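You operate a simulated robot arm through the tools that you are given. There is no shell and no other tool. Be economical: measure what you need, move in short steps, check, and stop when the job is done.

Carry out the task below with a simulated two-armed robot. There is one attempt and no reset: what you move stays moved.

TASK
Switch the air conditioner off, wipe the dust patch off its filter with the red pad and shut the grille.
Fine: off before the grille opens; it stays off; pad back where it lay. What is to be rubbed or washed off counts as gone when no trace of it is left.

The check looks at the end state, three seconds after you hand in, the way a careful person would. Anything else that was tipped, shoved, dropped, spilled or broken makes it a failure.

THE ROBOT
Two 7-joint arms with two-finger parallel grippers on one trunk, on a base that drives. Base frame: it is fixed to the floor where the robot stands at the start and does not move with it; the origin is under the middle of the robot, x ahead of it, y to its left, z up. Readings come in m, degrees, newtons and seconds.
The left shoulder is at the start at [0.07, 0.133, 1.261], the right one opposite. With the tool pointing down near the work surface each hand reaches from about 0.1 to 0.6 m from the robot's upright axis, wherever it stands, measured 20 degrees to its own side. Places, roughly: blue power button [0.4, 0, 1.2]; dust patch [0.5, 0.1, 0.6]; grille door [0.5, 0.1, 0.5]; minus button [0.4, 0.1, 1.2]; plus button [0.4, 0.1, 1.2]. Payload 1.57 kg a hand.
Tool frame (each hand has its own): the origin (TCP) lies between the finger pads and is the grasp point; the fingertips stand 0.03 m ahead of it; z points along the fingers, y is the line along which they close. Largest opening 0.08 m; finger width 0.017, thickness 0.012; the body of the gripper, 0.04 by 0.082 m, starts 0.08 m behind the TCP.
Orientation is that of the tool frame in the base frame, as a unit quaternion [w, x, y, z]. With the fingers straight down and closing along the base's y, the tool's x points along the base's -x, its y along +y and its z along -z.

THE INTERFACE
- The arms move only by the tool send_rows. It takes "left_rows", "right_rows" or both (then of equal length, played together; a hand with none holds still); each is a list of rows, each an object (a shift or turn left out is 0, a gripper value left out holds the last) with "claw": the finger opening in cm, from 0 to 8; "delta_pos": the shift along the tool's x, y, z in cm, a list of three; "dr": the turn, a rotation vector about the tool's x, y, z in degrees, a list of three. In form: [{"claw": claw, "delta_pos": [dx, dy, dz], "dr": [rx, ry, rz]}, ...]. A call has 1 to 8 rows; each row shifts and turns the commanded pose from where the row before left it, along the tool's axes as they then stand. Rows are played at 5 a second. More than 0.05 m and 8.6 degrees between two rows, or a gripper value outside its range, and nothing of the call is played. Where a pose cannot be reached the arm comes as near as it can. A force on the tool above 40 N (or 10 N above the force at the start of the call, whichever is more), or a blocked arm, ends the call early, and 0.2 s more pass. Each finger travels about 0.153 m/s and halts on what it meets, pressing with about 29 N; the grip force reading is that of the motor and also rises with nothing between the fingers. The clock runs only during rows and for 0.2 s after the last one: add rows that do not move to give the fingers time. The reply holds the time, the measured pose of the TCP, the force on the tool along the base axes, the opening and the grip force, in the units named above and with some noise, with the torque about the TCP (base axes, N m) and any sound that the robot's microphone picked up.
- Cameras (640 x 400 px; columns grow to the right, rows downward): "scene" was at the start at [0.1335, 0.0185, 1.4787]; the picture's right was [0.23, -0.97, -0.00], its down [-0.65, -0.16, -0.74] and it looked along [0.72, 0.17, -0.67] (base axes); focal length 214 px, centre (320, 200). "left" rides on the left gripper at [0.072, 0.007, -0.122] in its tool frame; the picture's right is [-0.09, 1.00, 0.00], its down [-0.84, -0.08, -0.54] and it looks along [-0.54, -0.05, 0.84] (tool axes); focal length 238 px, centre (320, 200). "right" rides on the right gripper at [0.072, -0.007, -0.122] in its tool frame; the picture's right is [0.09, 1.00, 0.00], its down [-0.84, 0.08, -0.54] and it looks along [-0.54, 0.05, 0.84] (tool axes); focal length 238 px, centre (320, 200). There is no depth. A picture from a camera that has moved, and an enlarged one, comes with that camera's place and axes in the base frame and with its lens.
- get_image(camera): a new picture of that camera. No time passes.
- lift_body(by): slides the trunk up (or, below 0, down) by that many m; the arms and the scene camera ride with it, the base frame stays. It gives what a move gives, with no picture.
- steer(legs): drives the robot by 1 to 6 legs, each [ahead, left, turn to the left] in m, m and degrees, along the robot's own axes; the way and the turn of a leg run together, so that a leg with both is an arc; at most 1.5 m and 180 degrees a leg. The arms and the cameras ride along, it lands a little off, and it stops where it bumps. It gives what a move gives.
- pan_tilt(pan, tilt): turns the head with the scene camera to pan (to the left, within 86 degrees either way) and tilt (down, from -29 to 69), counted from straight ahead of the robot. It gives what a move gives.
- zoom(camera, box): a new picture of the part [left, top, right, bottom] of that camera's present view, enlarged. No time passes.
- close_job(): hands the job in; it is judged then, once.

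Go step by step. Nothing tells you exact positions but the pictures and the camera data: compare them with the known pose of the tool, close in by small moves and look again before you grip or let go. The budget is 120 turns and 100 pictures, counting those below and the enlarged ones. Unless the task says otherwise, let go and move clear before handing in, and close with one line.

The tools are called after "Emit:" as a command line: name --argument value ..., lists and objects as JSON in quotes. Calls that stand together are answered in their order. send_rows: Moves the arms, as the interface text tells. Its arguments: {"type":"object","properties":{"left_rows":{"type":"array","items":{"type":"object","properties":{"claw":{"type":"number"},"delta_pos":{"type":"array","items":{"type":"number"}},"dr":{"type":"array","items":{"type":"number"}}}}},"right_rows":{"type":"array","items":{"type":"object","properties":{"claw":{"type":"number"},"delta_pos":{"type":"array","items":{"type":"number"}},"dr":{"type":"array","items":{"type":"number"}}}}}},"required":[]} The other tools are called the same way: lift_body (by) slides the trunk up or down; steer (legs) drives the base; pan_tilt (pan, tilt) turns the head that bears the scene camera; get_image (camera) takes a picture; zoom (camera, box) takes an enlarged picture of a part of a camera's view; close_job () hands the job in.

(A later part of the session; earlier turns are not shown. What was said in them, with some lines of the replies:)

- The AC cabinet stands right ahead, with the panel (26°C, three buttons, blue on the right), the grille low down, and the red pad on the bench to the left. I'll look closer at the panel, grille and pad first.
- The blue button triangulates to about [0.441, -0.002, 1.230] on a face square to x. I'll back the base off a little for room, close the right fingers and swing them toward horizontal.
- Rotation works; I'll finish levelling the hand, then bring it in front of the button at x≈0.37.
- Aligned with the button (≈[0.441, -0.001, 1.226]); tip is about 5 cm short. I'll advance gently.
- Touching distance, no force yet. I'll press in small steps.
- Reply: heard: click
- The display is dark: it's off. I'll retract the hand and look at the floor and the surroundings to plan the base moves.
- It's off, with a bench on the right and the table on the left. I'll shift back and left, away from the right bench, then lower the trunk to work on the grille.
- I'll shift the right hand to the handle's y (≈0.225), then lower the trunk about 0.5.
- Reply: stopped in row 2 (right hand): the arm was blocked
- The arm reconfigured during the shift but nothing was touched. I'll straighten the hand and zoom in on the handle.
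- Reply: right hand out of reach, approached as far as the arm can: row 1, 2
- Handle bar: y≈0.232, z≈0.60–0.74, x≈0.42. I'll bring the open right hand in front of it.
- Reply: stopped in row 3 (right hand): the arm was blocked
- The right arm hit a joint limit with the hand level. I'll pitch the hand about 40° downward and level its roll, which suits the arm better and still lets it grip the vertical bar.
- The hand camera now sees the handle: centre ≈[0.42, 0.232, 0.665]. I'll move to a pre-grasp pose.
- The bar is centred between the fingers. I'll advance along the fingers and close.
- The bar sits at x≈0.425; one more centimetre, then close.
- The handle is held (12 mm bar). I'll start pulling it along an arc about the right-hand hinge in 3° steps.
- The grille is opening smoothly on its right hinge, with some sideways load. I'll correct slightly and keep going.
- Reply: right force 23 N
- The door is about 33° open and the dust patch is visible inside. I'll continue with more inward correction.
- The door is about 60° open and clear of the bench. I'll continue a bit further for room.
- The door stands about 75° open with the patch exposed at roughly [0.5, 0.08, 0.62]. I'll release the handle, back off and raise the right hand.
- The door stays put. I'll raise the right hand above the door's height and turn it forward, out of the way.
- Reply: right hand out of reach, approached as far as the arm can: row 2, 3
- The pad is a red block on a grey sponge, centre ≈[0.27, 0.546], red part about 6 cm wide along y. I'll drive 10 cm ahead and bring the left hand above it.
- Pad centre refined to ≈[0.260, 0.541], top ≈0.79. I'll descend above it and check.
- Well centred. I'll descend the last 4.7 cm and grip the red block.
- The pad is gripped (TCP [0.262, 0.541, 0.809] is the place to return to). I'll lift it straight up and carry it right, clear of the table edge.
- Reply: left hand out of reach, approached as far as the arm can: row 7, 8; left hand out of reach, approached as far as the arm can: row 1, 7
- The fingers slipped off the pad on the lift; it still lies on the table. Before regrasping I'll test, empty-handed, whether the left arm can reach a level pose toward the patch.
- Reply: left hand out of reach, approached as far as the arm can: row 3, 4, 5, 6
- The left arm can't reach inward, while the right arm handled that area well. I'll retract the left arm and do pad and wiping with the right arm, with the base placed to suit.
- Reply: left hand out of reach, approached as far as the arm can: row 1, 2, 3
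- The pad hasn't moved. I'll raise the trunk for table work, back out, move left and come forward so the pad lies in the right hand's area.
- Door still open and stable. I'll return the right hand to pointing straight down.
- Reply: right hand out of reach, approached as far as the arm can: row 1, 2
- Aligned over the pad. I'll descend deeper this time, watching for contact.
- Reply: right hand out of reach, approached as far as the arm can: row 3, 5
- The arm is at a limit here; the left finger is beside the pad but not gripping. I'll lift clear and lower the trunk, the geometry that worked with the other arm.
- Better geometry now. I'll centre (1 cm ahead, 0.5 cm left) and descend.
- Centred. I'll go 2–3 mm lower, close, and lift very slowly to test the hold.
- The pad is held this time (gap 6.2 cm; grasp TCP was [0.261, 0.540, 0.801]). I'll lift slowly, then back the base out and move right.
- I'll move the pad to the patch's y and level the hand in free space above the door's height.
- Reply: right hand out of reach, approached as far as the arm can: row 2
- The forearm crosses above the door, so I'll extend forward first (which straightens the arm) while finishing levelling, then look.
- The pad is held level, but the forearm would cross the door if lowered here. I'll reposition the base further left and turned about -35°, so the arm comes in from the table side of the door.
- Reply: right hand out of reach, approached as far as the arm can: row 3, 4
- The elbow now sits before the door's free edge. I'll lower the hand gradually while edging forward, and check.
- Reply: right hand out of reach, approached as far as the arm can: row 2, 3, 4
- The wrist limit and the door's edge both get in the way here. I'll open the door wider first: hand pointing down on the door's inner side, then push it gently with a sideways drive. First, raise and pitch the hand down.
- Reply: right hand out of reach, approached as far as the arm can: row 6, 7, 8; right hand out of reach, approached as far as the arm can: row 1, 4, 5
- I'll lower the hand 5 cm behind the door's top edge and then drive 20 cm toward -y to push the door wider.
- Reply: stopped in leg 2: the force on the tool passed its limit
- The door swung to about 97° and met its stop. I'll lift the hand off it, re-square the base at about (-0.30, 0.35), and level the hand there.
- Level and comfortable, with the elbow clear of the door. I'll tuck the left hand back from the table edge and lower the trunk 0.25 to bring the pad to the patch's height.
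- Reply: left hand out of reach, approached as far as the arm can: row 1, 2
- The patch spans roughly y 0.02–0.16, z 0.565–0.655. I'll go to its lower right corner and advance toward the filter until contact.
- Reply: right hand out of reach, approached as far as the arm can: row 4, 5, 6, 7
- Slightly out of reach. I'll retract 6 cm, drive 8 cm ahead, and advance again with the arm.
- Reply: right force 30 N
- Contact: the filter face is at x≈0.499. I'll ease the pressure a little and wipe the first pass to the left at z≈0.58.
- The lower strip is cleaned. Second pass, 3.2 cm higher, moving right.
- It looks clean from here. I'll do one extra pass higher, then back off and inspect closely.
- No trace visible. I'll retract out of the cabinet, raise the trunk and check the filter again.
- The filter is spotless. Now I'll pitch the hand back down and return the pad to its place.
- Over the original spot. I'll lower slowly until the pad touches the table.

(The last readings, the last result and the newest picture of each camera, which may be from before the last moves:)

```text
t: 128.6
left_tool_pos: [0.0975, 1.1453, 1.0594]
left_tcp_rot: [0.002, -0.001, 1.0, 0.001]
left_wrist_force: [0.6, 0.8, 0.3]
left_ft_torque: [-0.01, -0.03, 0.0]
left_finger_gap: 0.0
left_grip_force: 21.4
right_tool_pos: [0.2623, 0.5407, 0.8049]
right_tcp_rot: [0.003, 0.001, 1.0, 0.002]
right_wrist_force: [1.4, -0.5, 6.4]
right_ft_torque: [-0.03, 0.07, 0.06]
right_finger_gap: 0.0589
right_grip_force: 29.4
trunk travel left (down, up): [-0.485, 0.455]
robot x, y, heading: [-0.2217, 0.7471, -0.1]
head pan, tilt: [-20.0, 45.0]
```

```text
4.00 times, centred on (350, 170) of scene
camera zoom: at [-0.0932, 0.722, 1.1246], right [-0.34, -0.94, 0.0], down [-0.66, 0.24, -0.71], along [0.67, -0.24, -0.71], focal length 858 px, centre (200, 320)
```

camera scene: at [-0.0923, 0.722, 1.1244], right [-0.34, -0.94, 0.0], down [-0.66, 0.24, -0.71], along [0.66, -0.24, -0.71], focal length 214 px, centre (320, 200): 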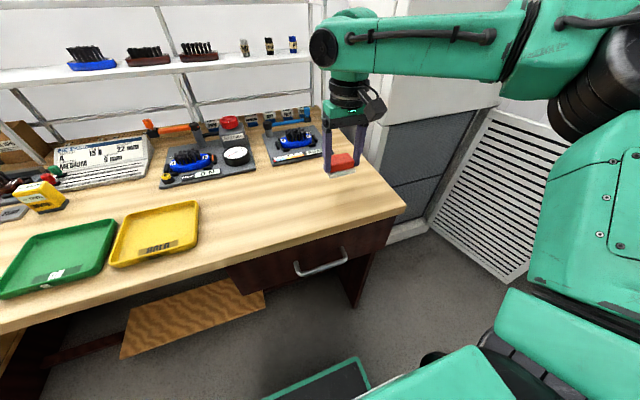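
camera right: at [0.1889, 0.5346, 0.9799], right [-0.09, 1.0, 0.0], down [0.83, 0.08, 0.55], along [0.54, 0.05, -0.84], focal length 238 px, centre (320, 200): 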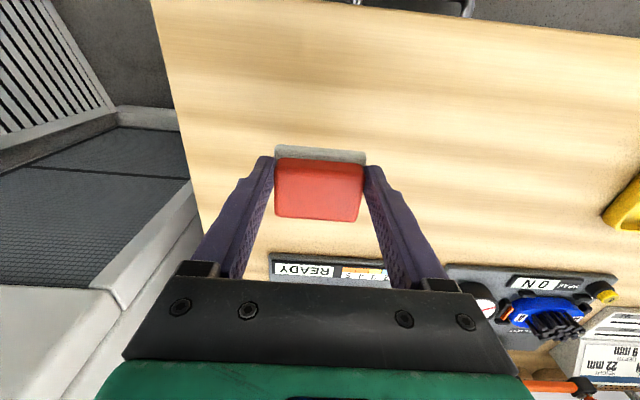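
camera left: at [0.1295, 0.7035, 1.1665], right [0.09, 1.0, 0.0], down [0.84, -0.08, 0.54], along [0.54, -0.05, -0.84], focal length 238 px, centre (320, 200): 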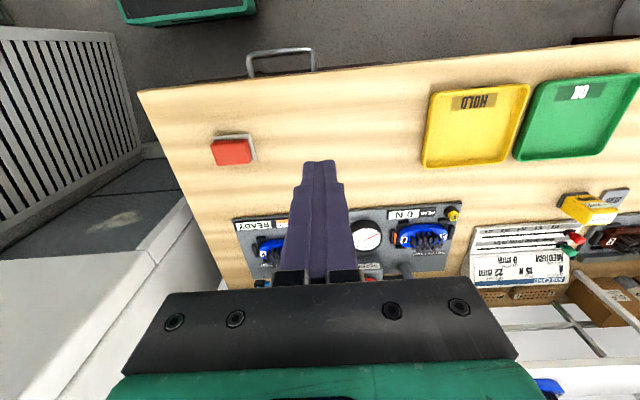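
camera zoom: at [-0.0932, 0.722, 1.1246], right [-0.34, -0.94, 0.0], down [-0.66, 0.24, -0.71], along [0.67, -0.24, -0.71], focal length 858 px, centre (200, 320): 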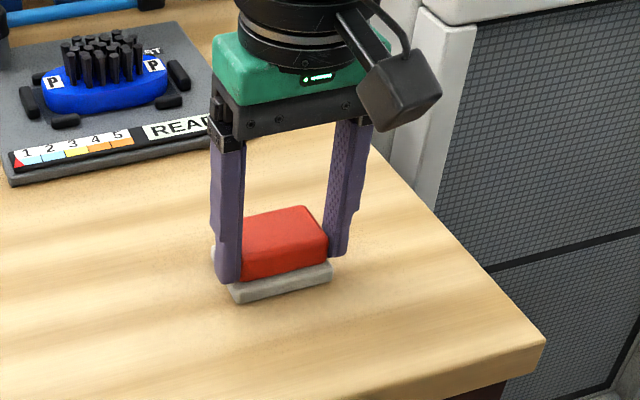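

Pad touching, about 6 mm too far ahead compared with the original spot. I'll lift a few mm, shift back, set down and release.

Emit:
send_rows --right_rows '[{"delta_pos": [0, 0, -0.6]}, {"delta_pos": [0.6, -0.15, 0]}, {"delta_pos": [0, 0, 0.5]}, {"claw": 8}, {"claw": 8}, {"claw": 8}]'

Emit:
zoom --camera "scene" --box '[290, 120, 410, 220]'

```text
t: 130.0
left_tool_pos: [0.0983, 1.1454, 1.0576]
left_tcp_rot: [0.002, -0.001, 1.0, 0.002]
left_wrist_force: [-0.1, -0.1, -0.1]
left_ft_torque: [0.01, -0.02, -0.01]
left_finger_gap: 0.0
left_grip_force: 21.6
right_tool_pos: [0.256, 0.5384, 0.8038]
right_tcp_rot: [0.003, 0.001, 1.0, 0.001]
right_wrist_force: [-0.1, -0.1, 0.1]
right_ft_torque: [0.05, -0.02, 0.0]
right_finger_gap: 0.0799
right_grip_force: 0.1
trunk travel left (down, up): [-0.485, 0.455]
robot x, y, heading: [-0.2222, 0.7495, -0.1]
head pan, tilt: [-20.0, 45.0]
```

```text
4.00 times, centred on (350, 170) of scene
camera zoom: at [-0.0925, 0.7219, 1.1244], right [-0.34, -0.94, 0.0], down [-0.66, 0.24, -0.71], along [0.66, -0.24, -0.71], focal length 858 px, centre (200, 320)
```

zoom: 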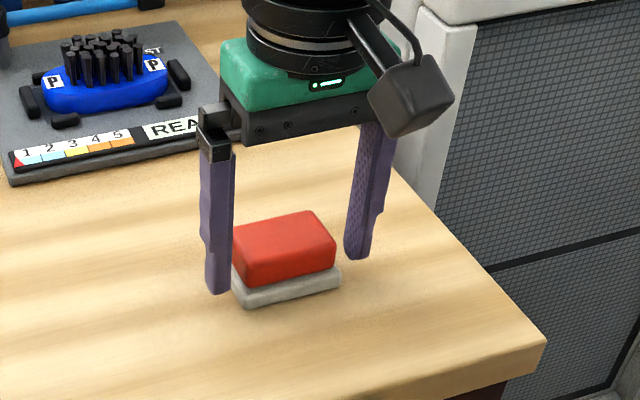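

The pad is back in place (within a couple of mm). I'll lift off straight up, then drive to the front of the door to close it from its outer side.

Emit:
send_rows --right_rows '[{"delta_pos": [0, 0, -3]}, {"delta_pos": [0, 0, -4]}, {"delta_pos": [0, 0, -4]}, {"delta_pos": [0, 0, -2], "claw": 0}]'

Emit:
steer --legs '[[-0.18, 0, 0], [0, -0.75, 0]]'

Emit:
get_image --camera "scene"

```text
t: 131.0
left_tool_pos: [0.0976, 1.1452, 1.0589]
left_tcp_rot: [0.001, 0.0, 1.0, 0.001]
left_wrist_force: [0.8, 0.2, 0.9]
left_ft_torque: [0.01, 0.01, 0.02]
left_finger_gap: 0.0
left_grip_force: 21.4
right_tool_pos: [0.2545, 0.5379, 0.9353]
right_tcp_rot: [0.002, 0.001, 1.0, 0.001]
right_wrist_force: [-0.5, 0.0, 0.0]
right_ft_torque: [-0.03, 0.03, -0.01]
right_finger_gap: 0.0001
right_grip_force: 21.2
trunk travel left (down, up): [-0.485, 0.455]
robot x, y, heading: [-0.2207, 0.7468, 0.0]
head pan, tilt: [-20.0, 45.0]
```

```text
t: 136.2
left_tool_pos: [-0.0828, 0.3889, 1.0574]
left_tcp_rot: [0.002, 0.001, 1.0, 0.001]
left_wrist_force: [0.8, 0.0, 0.0]
left_ft_torque: [0.02, 0.0, 0.03]
left_finger_gap: 0.0
left_grip_force: 21.0
right_tool_pos: [0.073, -0.2181, 0.936]
right_tcp_rot: [0.002, 0.002, 1.0, 0.001]
right_wrist_force: [0.0, -0.4, -0.3]
right_ft_torque: [0.02, 0.05, -0.02]
right_finger_gap: 0.0
right_grip_force: 21.5
trunk travel left (down, up): [-0.485, 0.455]
robot x, y, heading: [-0.4049, -0.0059, -0.0]
head pan, tilt: [-20.0, 45.0]
```

```text
18 pictures are left
camera scene: at [-0.2746, -0.0343, 1.1244], right [-0.34, -0.94, 0.0], down [-0.66, 0.24, -0.71], along [0.66, -0.24, -0.71], focal length 214 px, centre (320, 200)
```

scene: 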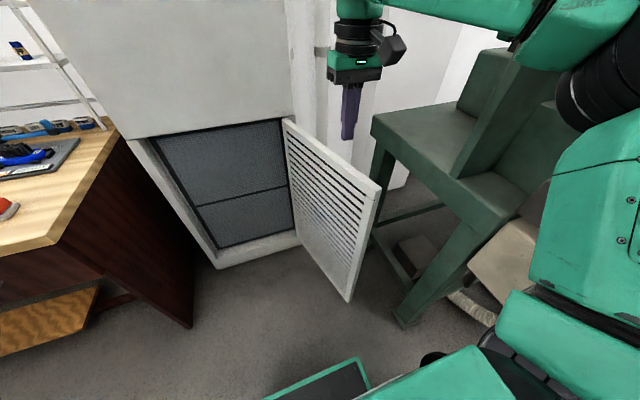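

The door is at about 105°, its outer face about 18 cm from the bench edge. I'll place the closed fingers, pointing down, between door and bench and push the door toward closing.

Emit:
steer --legs '[[0.08, 0, 0]]'

Emit:
send_rows --right_rows '[{"delta_pos": [-0.8, -4, 0]}, {"delta_pos": [-0.8, -4, 0]}, {"delta_pos": [0, -4, 0]}, {"delta_pos": [0, 0, 3]}, {"delta_pos": [0, 0, 3]}]'

Emit:
get_image --camera "scene"

Emit:
get_image --camera "right"

```text
t: 137.3
left_tool_pos: [-0.0017, 0.3895, 1.0578]
left_tcp_rot: [0.001, 0.001, 1.0, 0.001]
left_wrist_force: [-0.2, 0.4, -0.1]
left_ft_torque: [0.01, 0.03, 0.03]
left_finger_gap: 0.0003
left_grip_force: 21.3
right_tool_pos: [0.1535, -0.2204, 0.9352]
right_tcp_rot: [0.002, 0.001, 1.0, 0.0]
right_wrist_force: [0.9, -1.3, 0.2]
right_ft_torque: [0.0, 0.02, -0.05]
right_finger_gap: 0.0
right_grip_force: 21.1
trunk travel left (down, up): [-0.485, 0.455]
robot x, y, heading: [-0.323, -0.007, -0.2]
head pan, tilt: [-20.0, 45.0]
```

```text
t: 138.5
left_tool_pos: [-0.0019, 0.3882, 1.0583]
left_tcp_rot: [0.001, 0.001, 1.0, 0.001]
left_wrist_force: [-0.4, -0.3, 0.4]
left_ft_torque: [0.03, -0.03, 0.03]
left_finger_gap: 0.0002
left_grip_force: 21.1
right_tool_pos: [0.1698, -0.3398, 0.8735]
right_tcp_rot: [0.003, 0.002, 1.0, 0.001]
right_wrist_force: [0.1, 0.2, -0.5]
right_ft_torque: [0.01, -0.03, 0.02]
right_finger_gap: 0.0001
right_grip_force: 21.3
trunk travel left (down, up): [-0.485, 0.455]
robot x, y, heading: [-0.3228, -0.0085, -0.3]
head pan, tilt: [-20.0, 45.0]
```

```text
17 pictures are left
camera scene: at [-0.1941, -0.0348, 1.1243], right [-0.34, -0.94, 0.0], down [-0.66, 0.24, -0.71], along [0.66, -0.24, -0.71], focal length 214 px, centre (320, 200)
```

scene: 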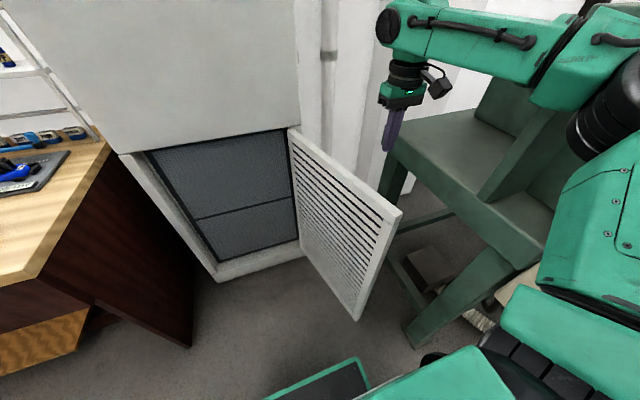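

```text
16 pictures are left
camera right: at [0.0959, -0.3456, 0.9943], right [-0.09, 1.0, 0.0], down [0.83, 0.07, 0.55], along [0.54, 0.05, -0.84], focal length 238 px, centre (320, 200)
```

right: 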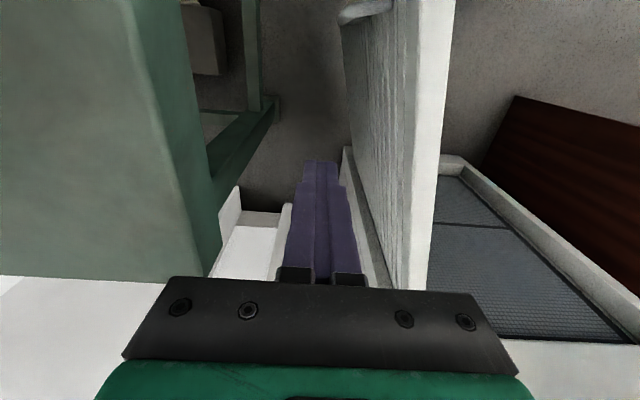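

Perfect clearance: fingers are between the bench and the door's outer face. I'll lower 14 cm and push +y.

Emit:
send_rows --right_rows '[{"delta_pos": [0, 0, 4.5]}, {"delta_pos": [0, 0, 4.5]}, {"delta_pos": [0, 0, 4.5]}, {"delta_pos": [0, 2.5, 0]}, {"delta_pos": [0, 2.5, 0]}, {"delta_pos": [0, 2.5, 0]}, {"delta_pos": [0, 2.5, 0]}, {"delta_pos": [0, 2.5, 0]}]'

Emit:
send_rows --right_rows '[{"delta_pos": [0, 2.5, 0]}, {"delta_pos": [0, 2.5, 0]}, {"delta_pos": [0, 2.5, 0]}, {"delta_pos": [0, 2.5, 0]}, {"delta_pos": [0, 2.5, 0]}]'

Emit:
get_image --camera "scene"

```text
t: 140.3
left_tool_pos: [-0.0012, 0.3892, 1.0572]
left_tcp_rot: [0.001, 0.001, 1.0, 0.0]
left_wrist_force: [-0.9, 0.2, 0.7]
left_ft_torque: [-0.01, -0.02, 0.01]
left_finger_gap: 0.0002
left_grip_force: 20.5
right_tool_pos: [0.1697, -0.2133, 0.7391]
right_tcp_rot: [0.002, 0.002, 1.0, 0.001]
right_wrist_force: [0.1, 0.0, 1.2]
right_ft_torque: [-0.01, 0.02, -0.02]
right_finger_gap: 0.0
right_grip_force: 21.0
trunk travel left (down, up): [-0.485, 0.455]
robot x, y, heading: [-0.3218, -0.0039, -0.3]
head pan, tilt: [-20.0, 45.0]
```

```text
t: 141.5
left_tool_pos: [-0.0027, 0.3888, 1.0591]
left_tcp_rot: [0.001, 0.001, 1.0, 0.001]
left_wrist_force: [-0.6, 0.1, -0.2]
left_ft_torque: [0.0, -0.03, 0.02]
left_finger_gap: 0.0002
left_grip_force: 21.1
right_tool_pos: [0.1565, -0.1038, 0.7418]
right_tcp_rot: [0.003, 0.002, 1.0, 0.003]
right_wrist_force: [-0.3, 0.8, -0.5]
right_ft_torque: [-0.01, 0.0, 0.0]
right_finger_gap: 0.0
right_grip_force: 21.7
right hand out of reach, approached as far as the arm can: row 5
trunk travel left (down, up): [-0.485, 0.455]
robot x, y, heading: [-0.3249, -0.0049, -0.3]
head pan, tilt: [-20.0, 45.0]
```

```text
15 pictures are left
camera scene: at [-0.1949, -0.0341, 1.1244], right [-0.34, -0.94, 0.0], down [-0.66, 0.24, -0.71], along [0.66, -0.24, -0.71], focal length 214 px, centre (320, 200)
```

scene: 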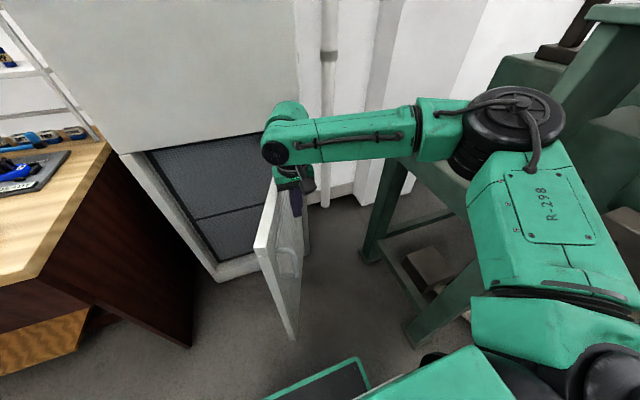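

The door is at about 65°. I'll keep pushing it by driving the base ahead-left along the door's arc.

Emit:
steer --legs '[[0.03, 0.1, 0], [0.07, 0.06, 0]]'

Emit:
get_image --camera "scene"

```text
t: 143.3
left_tool_pos: [0.1006, 0.5483, 1.0578]
left_tcp_rot: [0.001, 0.001, 1.0, 0.001]
left_wrist_force: [0.4, -0.9, -0.1]
left_ft_torque: [-0.01, -0.01, -0.04]
left_finger_gap: 0.0
left_grip_force: 21.5
right_tool_pos: [0.2586, 0.0558, 0.7421]
right_tcp_rot: [0.003, 0.002, 1.0, 0.003]
right_wrist_force: [-0.7, -0.1, -0.5]
right_ft_torque: [0.02, 0.0, 0.02]
right_finger_gap: 0.0
right_grip_force: 21.0
trunk travel left (down, up): [-0.485, 0.455]
robot x, y, heading: [-0.2209, 0.1562, -0.2]
head pan, tilt: [-20.0, 45.0]
```

```text
14 pictures are left
camera scene: at [-0.0931, 0.1259, 1.1243], right [-0.35, -0.94, 0.0], down [-0.66, 0.24, -0.71], along [0.66, -0.24, -0.71], focal length 214 px, centre (320, 200)
```

scene: 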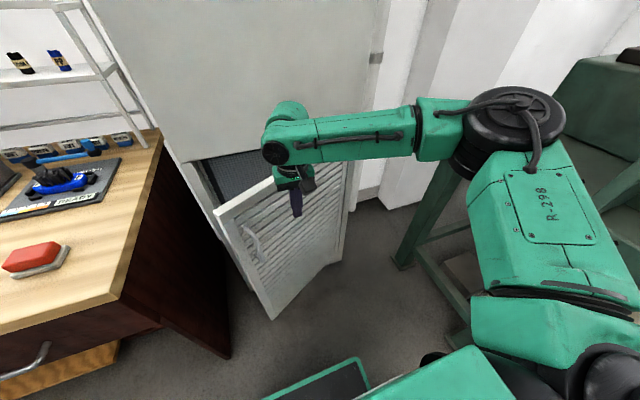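

The door is at about 35°. I'll back off slightly, pitch the fingers forward 45°, and finish by pushing with the fingertips.

Emit:
send_rows --right_rows '[{"delta_pos": [4, 0, 0]}, {"delta_pos": [2, 2, 0], "dr": [0, -8, 0]}, {"delta_pos": [0, 3, 0], "dr": [0, -8, 0]}, {"dr": [0, -8, 0]}, {"dr": [0, -8, 0]}, {"dr": [0, -8, 0]}, {"dr": [0, -8, 0]}]'

Emit:
get_image --camera "scene"

```text
t: 144.9
left_tool_pos: [0.0988, 0.548, 1.0589]
left_tcp_rot: [0.001, 0.002, 1.0, 0.001]
left_wrist_force: [-0.1, 0.4, 0.2]
left_ft_torque: [0.01, 0.01, -0.03]
left_finger_gap: 0.0
left_grip_force: 21.2
right_tool_pos: [0.2128, 0.0988, 0.7585]
right_tcp_rot: [0.378, 0.004, 0.926, 0.0]
right_wrist_force: [0.1, 0.4, -0.2]
right_ft_torque: [-0.04, 0.01, -0.02]
right_finger_gap: 0.0001
right_grip_force: 21.2
right hand out of reach, approached as far as the arm can: row 7
trunk travel left (down, up): [-0.485, 0.455]
robot x, y, heading: [-0.2186, 0.1548, -0.1]
head pan, tilt: [-20.0, 45.0]
```

```text
13 pictures are left
camera scene: at [-0.0941, 0.1259, 1.1245], right [-0.35, -0.94, 0.0], down [-0.66, 0.24, -0.71], along [0.66, -0.24, -0.71], focal length 214 px, centre (320, 200)
```

scene: 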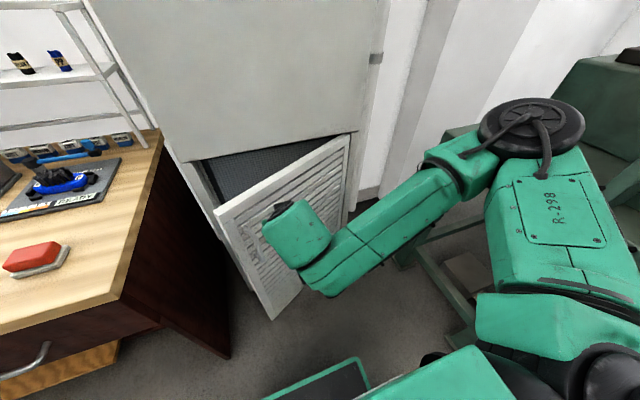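

Emit:
send_rows --right_rows '[{"delta_pos": [2, -1.5, 2]}, {"delta_pos": [-1.4, 0, 1.4]}, {"delta_pos": [-2.1, 0, 2.1]}, {"delta_pos": [-2.1, 0, 2.1]}, {"delta_pos": [-2.1, 0, 2.1]}, {"delta_pos": [-2.1, 0, 2.1]}]'

Emit:
get_image --camera "scene"

```text
t: 146.3
left_tool_pos: [0.0994, 0.5471, 1.0588]
left_tcp_rot: [0.002, 0.001, 1.0, 0.0]
left_wrist_force: [-0.8, 0.5, 0.0]
left_ft_torque: [0.05, 0.02, 0.04]
left_finger_gap: 0.0
left_grip_force: 21.0
right_tool_pos: [0.3492, 0.0708, 0.7322]
right_tcp_rot: [0.378, 0.004, 0.926, 0.001]
right_wrist_force: [-0.4, 0.6, -0.2]
right_ft_torque: [0.0, -0.01, 0.04]
right_finger_gap: 0.0
right_grip_force: 21.1
right hand out of reach, approached as far as the arm can: row 1, 6
trunk travel left (down, up): [-0.485, 0.455]
robot x, y, heading: [-0.2219, 0.1531, -0.2]
head pan, tilt: [-20.0, 45.0]
```

```text
12 pictures are left
camera scene: at [-0.0936, 0.1254, 1.1244], right [-0.35, -0.94, 0.0], down [-0.66, 0.24, -0.71], along [0.66, -0.24, -0.71], focal length 214 px, centre (320, 200)
```

scene: 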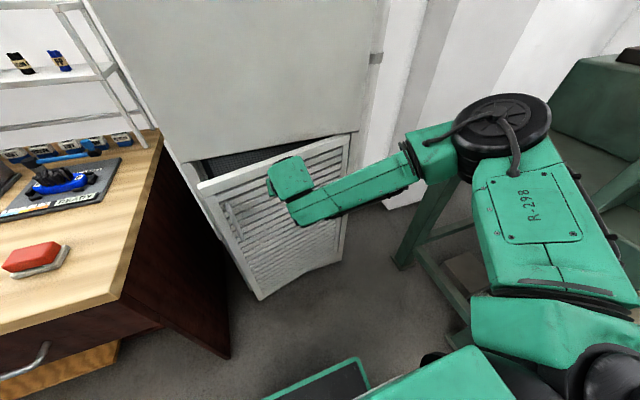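

Emit:
steer --legs '[[0.07, 0, 0]]'

Emit:
send_rows --right_rows '[{"delta_pos": [-0.7, 0, 0.7]}, {"delta_pos": [-0.5, 0, 0.5]}, {"delta_pos": [-0.35, 0, 0.35]}, {"delta_pos": [-0.35, 0, 0.35]}]'

Emit:
get_image --camera "scene"

```text
t: 147.4
left_tool_pos: [0.1706, 0.5479, 1.058]
left_tcp_rot: [0.001, 0.002, 1.0, 0.0]
left_wrist_force: [-0.7, 0.4, -0.6]
left_ft_torque: [-0.01, 0.03, 0.02]
left_finger_gap: 0.0
left_grip_force: 21.5
right_tool_pos: [0.4212, 0.0711, 0.733]
right_tcp_rot: [0.377, 0.003, 0.926, 0.001]
right_wrist_force: [0.2, -1.2, -0.1]
right_ft_torque: [-0.02, 0.0, 0.0]
right_finger_gap: 0.0
right_grip_force: 21.1
trunk travel left (down, up): [-0.485, 0.455]
robot x, y, heading: [-0.1519, 0.1561, 0.1]
head pan, tilt: [-20.0, 45.0]
```

```text
t: 148.3
left_tool_pos: [0.1639, 0.5481, 1.0599]
left_tcp_rot: [0.004, 0.002, 1.0, 0.0]
left_wrist_force: [0.0, -1.1, 0.0]
left_ft_torque: [0.03, -0.01, 0.04]
left_finger_gap: 0.0002
left_grip_force: 21.5
right_tool_pos: [0.4285, 0.0669, 0.7331]
right_tcp_rot: [0.372, -0.001, 0.928, 0.006]
right_wrist_force: [-15.0, 1.5, 5.6]
right_ft_torque: [-0.03, 0.13, 0.0]
right_finger_gap: 0.0001
right_grip_force: 20.9
right hand out of reach, approached as far as the arm can: row 1, 2, 4
trunk travel left (down, up): [-0.485, 0.455]
robot x, y, heading: [-0.1552, 0.1548, -0.2]
head pan, tilt: [-20.0, 45.0]
stopped in row 4 (right hand): the force on the tool passed its limit (the readings are from after the stop); the commanded pose is now the measured one
```

```text
11 pictures are left
camera scene: at [-0.0279, 0.1249, 1.1251], right [-0.35, -0.94, 0.0], down [-0.66, 0.24, -0.71], along [0.67, -0.24, -0.7], focal length 214 px, centre (320, 200)
```

scene: 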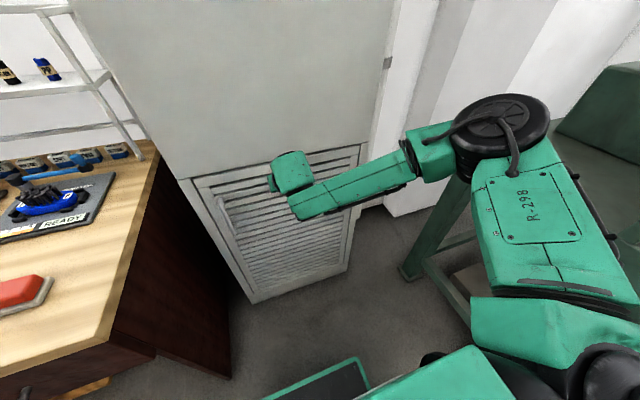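

The door has met the frame. I'll back away and inspect it.

Emit:
steer --legs '[[-0.2, 0, 0]]'

Emit:
send_rows --right_rows '[{"delta_pos": [0, -4, -2]}, {"delta_pos": [0, -4, -2]}, {"delta_pos": [0, -4, -2]}]'

Emit:
zoom --camera "scene" --box '[180, 60, 420, 260]'

Emit:
get_image --camera "right"

```text
t: 149.9
left_tool_pos: [-0.0305, 0.5482, 1.0584]
left_tcp_rot: [0.002, 0.002, 1.0, 0.001]
left_wrist_force: [-0.5, -0.6, 0.4]
left_ft_torque: [0.01, -0.04, -0.03]
left_finger_gap: 0.0
left_grip_force: 20.7
right_tool_pos: [0.2316, 0.0661, 0.7314]
right_tcp_rot: [0.371, 0.001, 0.929, 0.003]
right_wrist_force: [-0.2, -0.6, 0.2]
right_ft_torque: [0.0, 0.01, -0.02]
right_finger_gap: 0.0
right_grip_force: 21.4
trunk travel left (down, up): [-0.485, 0.455]
robot x, y, heading: [-0.3511, 0.1549, -0.7]
head pan, tilt: [-20.0, 45.0]
```

```text
t: 150.7
left_tool_pos: [-0.0318, 0.5485, 1.0592]
left_tcp_rot: [0.002, 0.003, 1.0, 0.001]
left_wrist_force: [0.6, -0.8, 0.3]
left_ft_torque: [0.02, -0.05, -0.04]
left_finger_gap: 0.0001
left_grip_force: 21.5
right_tool_pos: [0.1902, -0.0557, 0.7733]
right_tcp_rot: [0.371, 0.0, 0.928, 0.005]
right_wrist_force: [0.2, -0.1, 0.2]
right_ft_torque: [0.02, 0.0, 0.03]
right_finger_gap: 0.0
right_grip_force: 21.2
trunk travel left (down, up): [-0.485, 0.455]
robot x, y, heading: [-0.3513, 0.1554, -0.4]
head pan, tilt: [-20.0, 45.0]
```

```text
2.00 times, centred on (300, 160) of scene
camera zoom: at [-0.2247, 0.125, 1.1244], right [-0.35, -0.94, 0.0], down [-0.66, 0.25, -0.71], along [0.66, -0.24, -0.71], focal length 429 px, centre (360, 280)
```

zoom: 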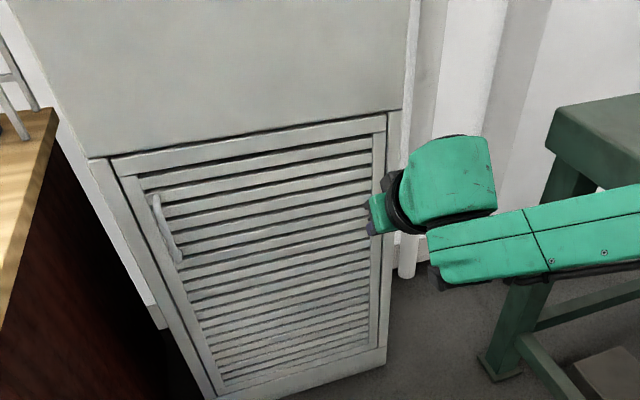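

```text
9 pictures are left
camera right: at [0.0528, -0.063, 0.8113], right [-0.07, 1.0, -0.05], down [0.23, 0.07, 0.97], along [0.97, 0.06, -0.24], focal length 238 px, centre (320, 200)
```

right: 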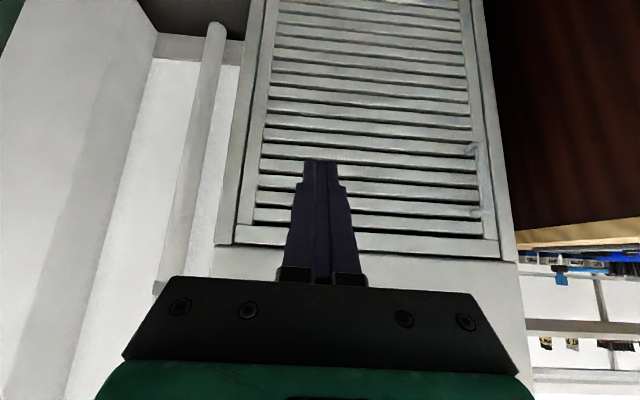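

Emit:
zoom --camera "scene" --box '[215, 120, 295, 200]'

Emit:
zoom --camera "right" --box '[400, 100, 560, 280]'

```text
5.00 times, centred on (255, 160) of scene
camera zoom: at [-0.2247, 0.125, 1.1244], right [-0.35, -0.94, 0.0], down [-0.66, 0.25, -0.71], along [0.66, -0.24, -0.71], focal length 1072 px, centre (645, 400)
```

zoom: 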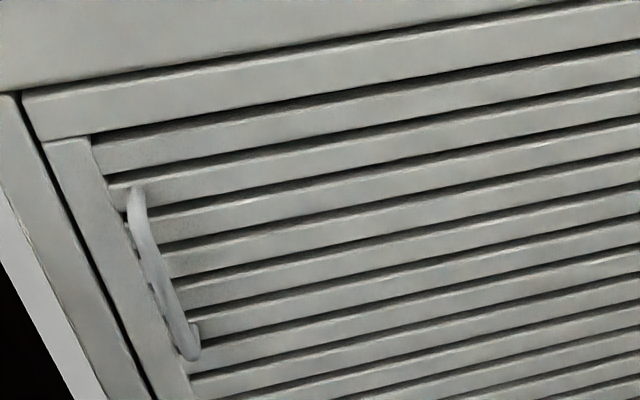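

```text
2.22 times, centred on (480, 190) of right
camera zoom: at [0.0528, -0.063, 0.8113], right [-0.07, 1.0, -0.05], down [0.23, 0.07, 0.97], along [0.97, 0.06, -0.24], focal length 530 px, centre (-36, 222)
```

zoom: 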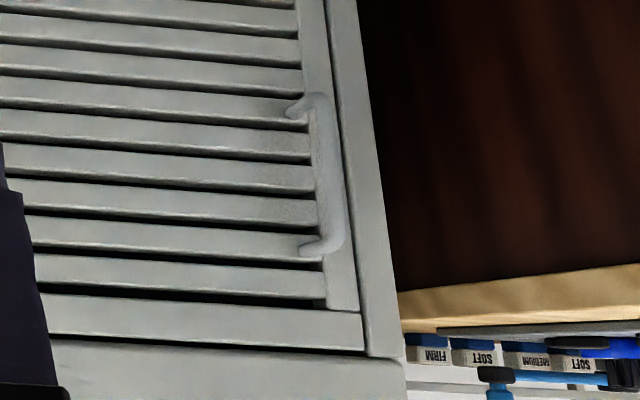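

The grille is flush in its frame. Last check: the display and the pad.

Emit:
pan_tilt --pan 10 --tilt 12

Emit:
get_image --camera "scene"

```text
t: 151.7
left_tool_pos: [-0.0305, 0.5478, 1.0575]
left_tcp_rot: [0.001, 0.002, 1.0, 0.0]
left_wrist_force: [-0.1, -0.1, -0.2]
left_ft_torque: [-0.02, 0.01, 0.02]
left_finger_gap: 0.0
left_grip_force: 21.6
right_tool_pos: [0.1913, -0.0541, 0.7733]
right_tcp_rot: [0.371, 0.0, 0.928, 0.004]
right_wrist_force: [-0.2, -0.4, -0.5]
right_ft_torque: [0.01, -0.03, 0.03]
right_finger_gap: 0.0002
right_grip_force: 21.3
trunk travel left (down, up): [-0.485, 0.455]
robot x, y, heading: [-0.3512, 0.1571, -0.3]
head pan, tilt: [10.0, 12.0]
```

```text
6 pictures are left
camera scene: at [-0.2082, 0.1699, 1.176], right [0.17, -0.99, 0.0], down [-0.21, -0.03, -0.98], along [0.96, 0.16, -0.21], focal length 214 px, centre (320, 200)
```

scene: 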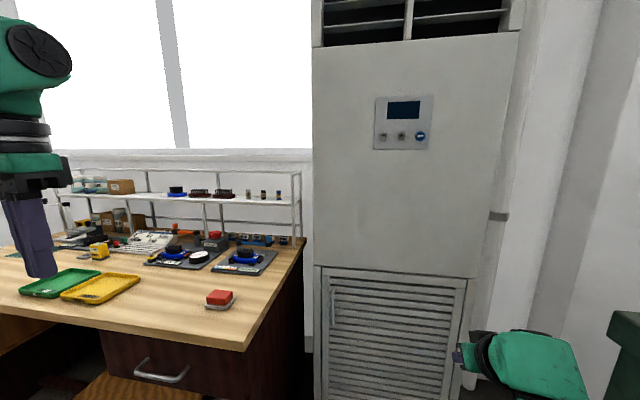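

The display is dark, the grille is shut, the pad is back in its place and both hands are clear, so I'm handing in.

Emit:
close_job

```text
The job is handed in.
```

The air conditioner was switched off before the grille was opened and it stayed off. The dust patch is wiped off the filter with no trace left in the pictures, the grille is shut flush, and the red pad is back within a few millimetres of where it lay.
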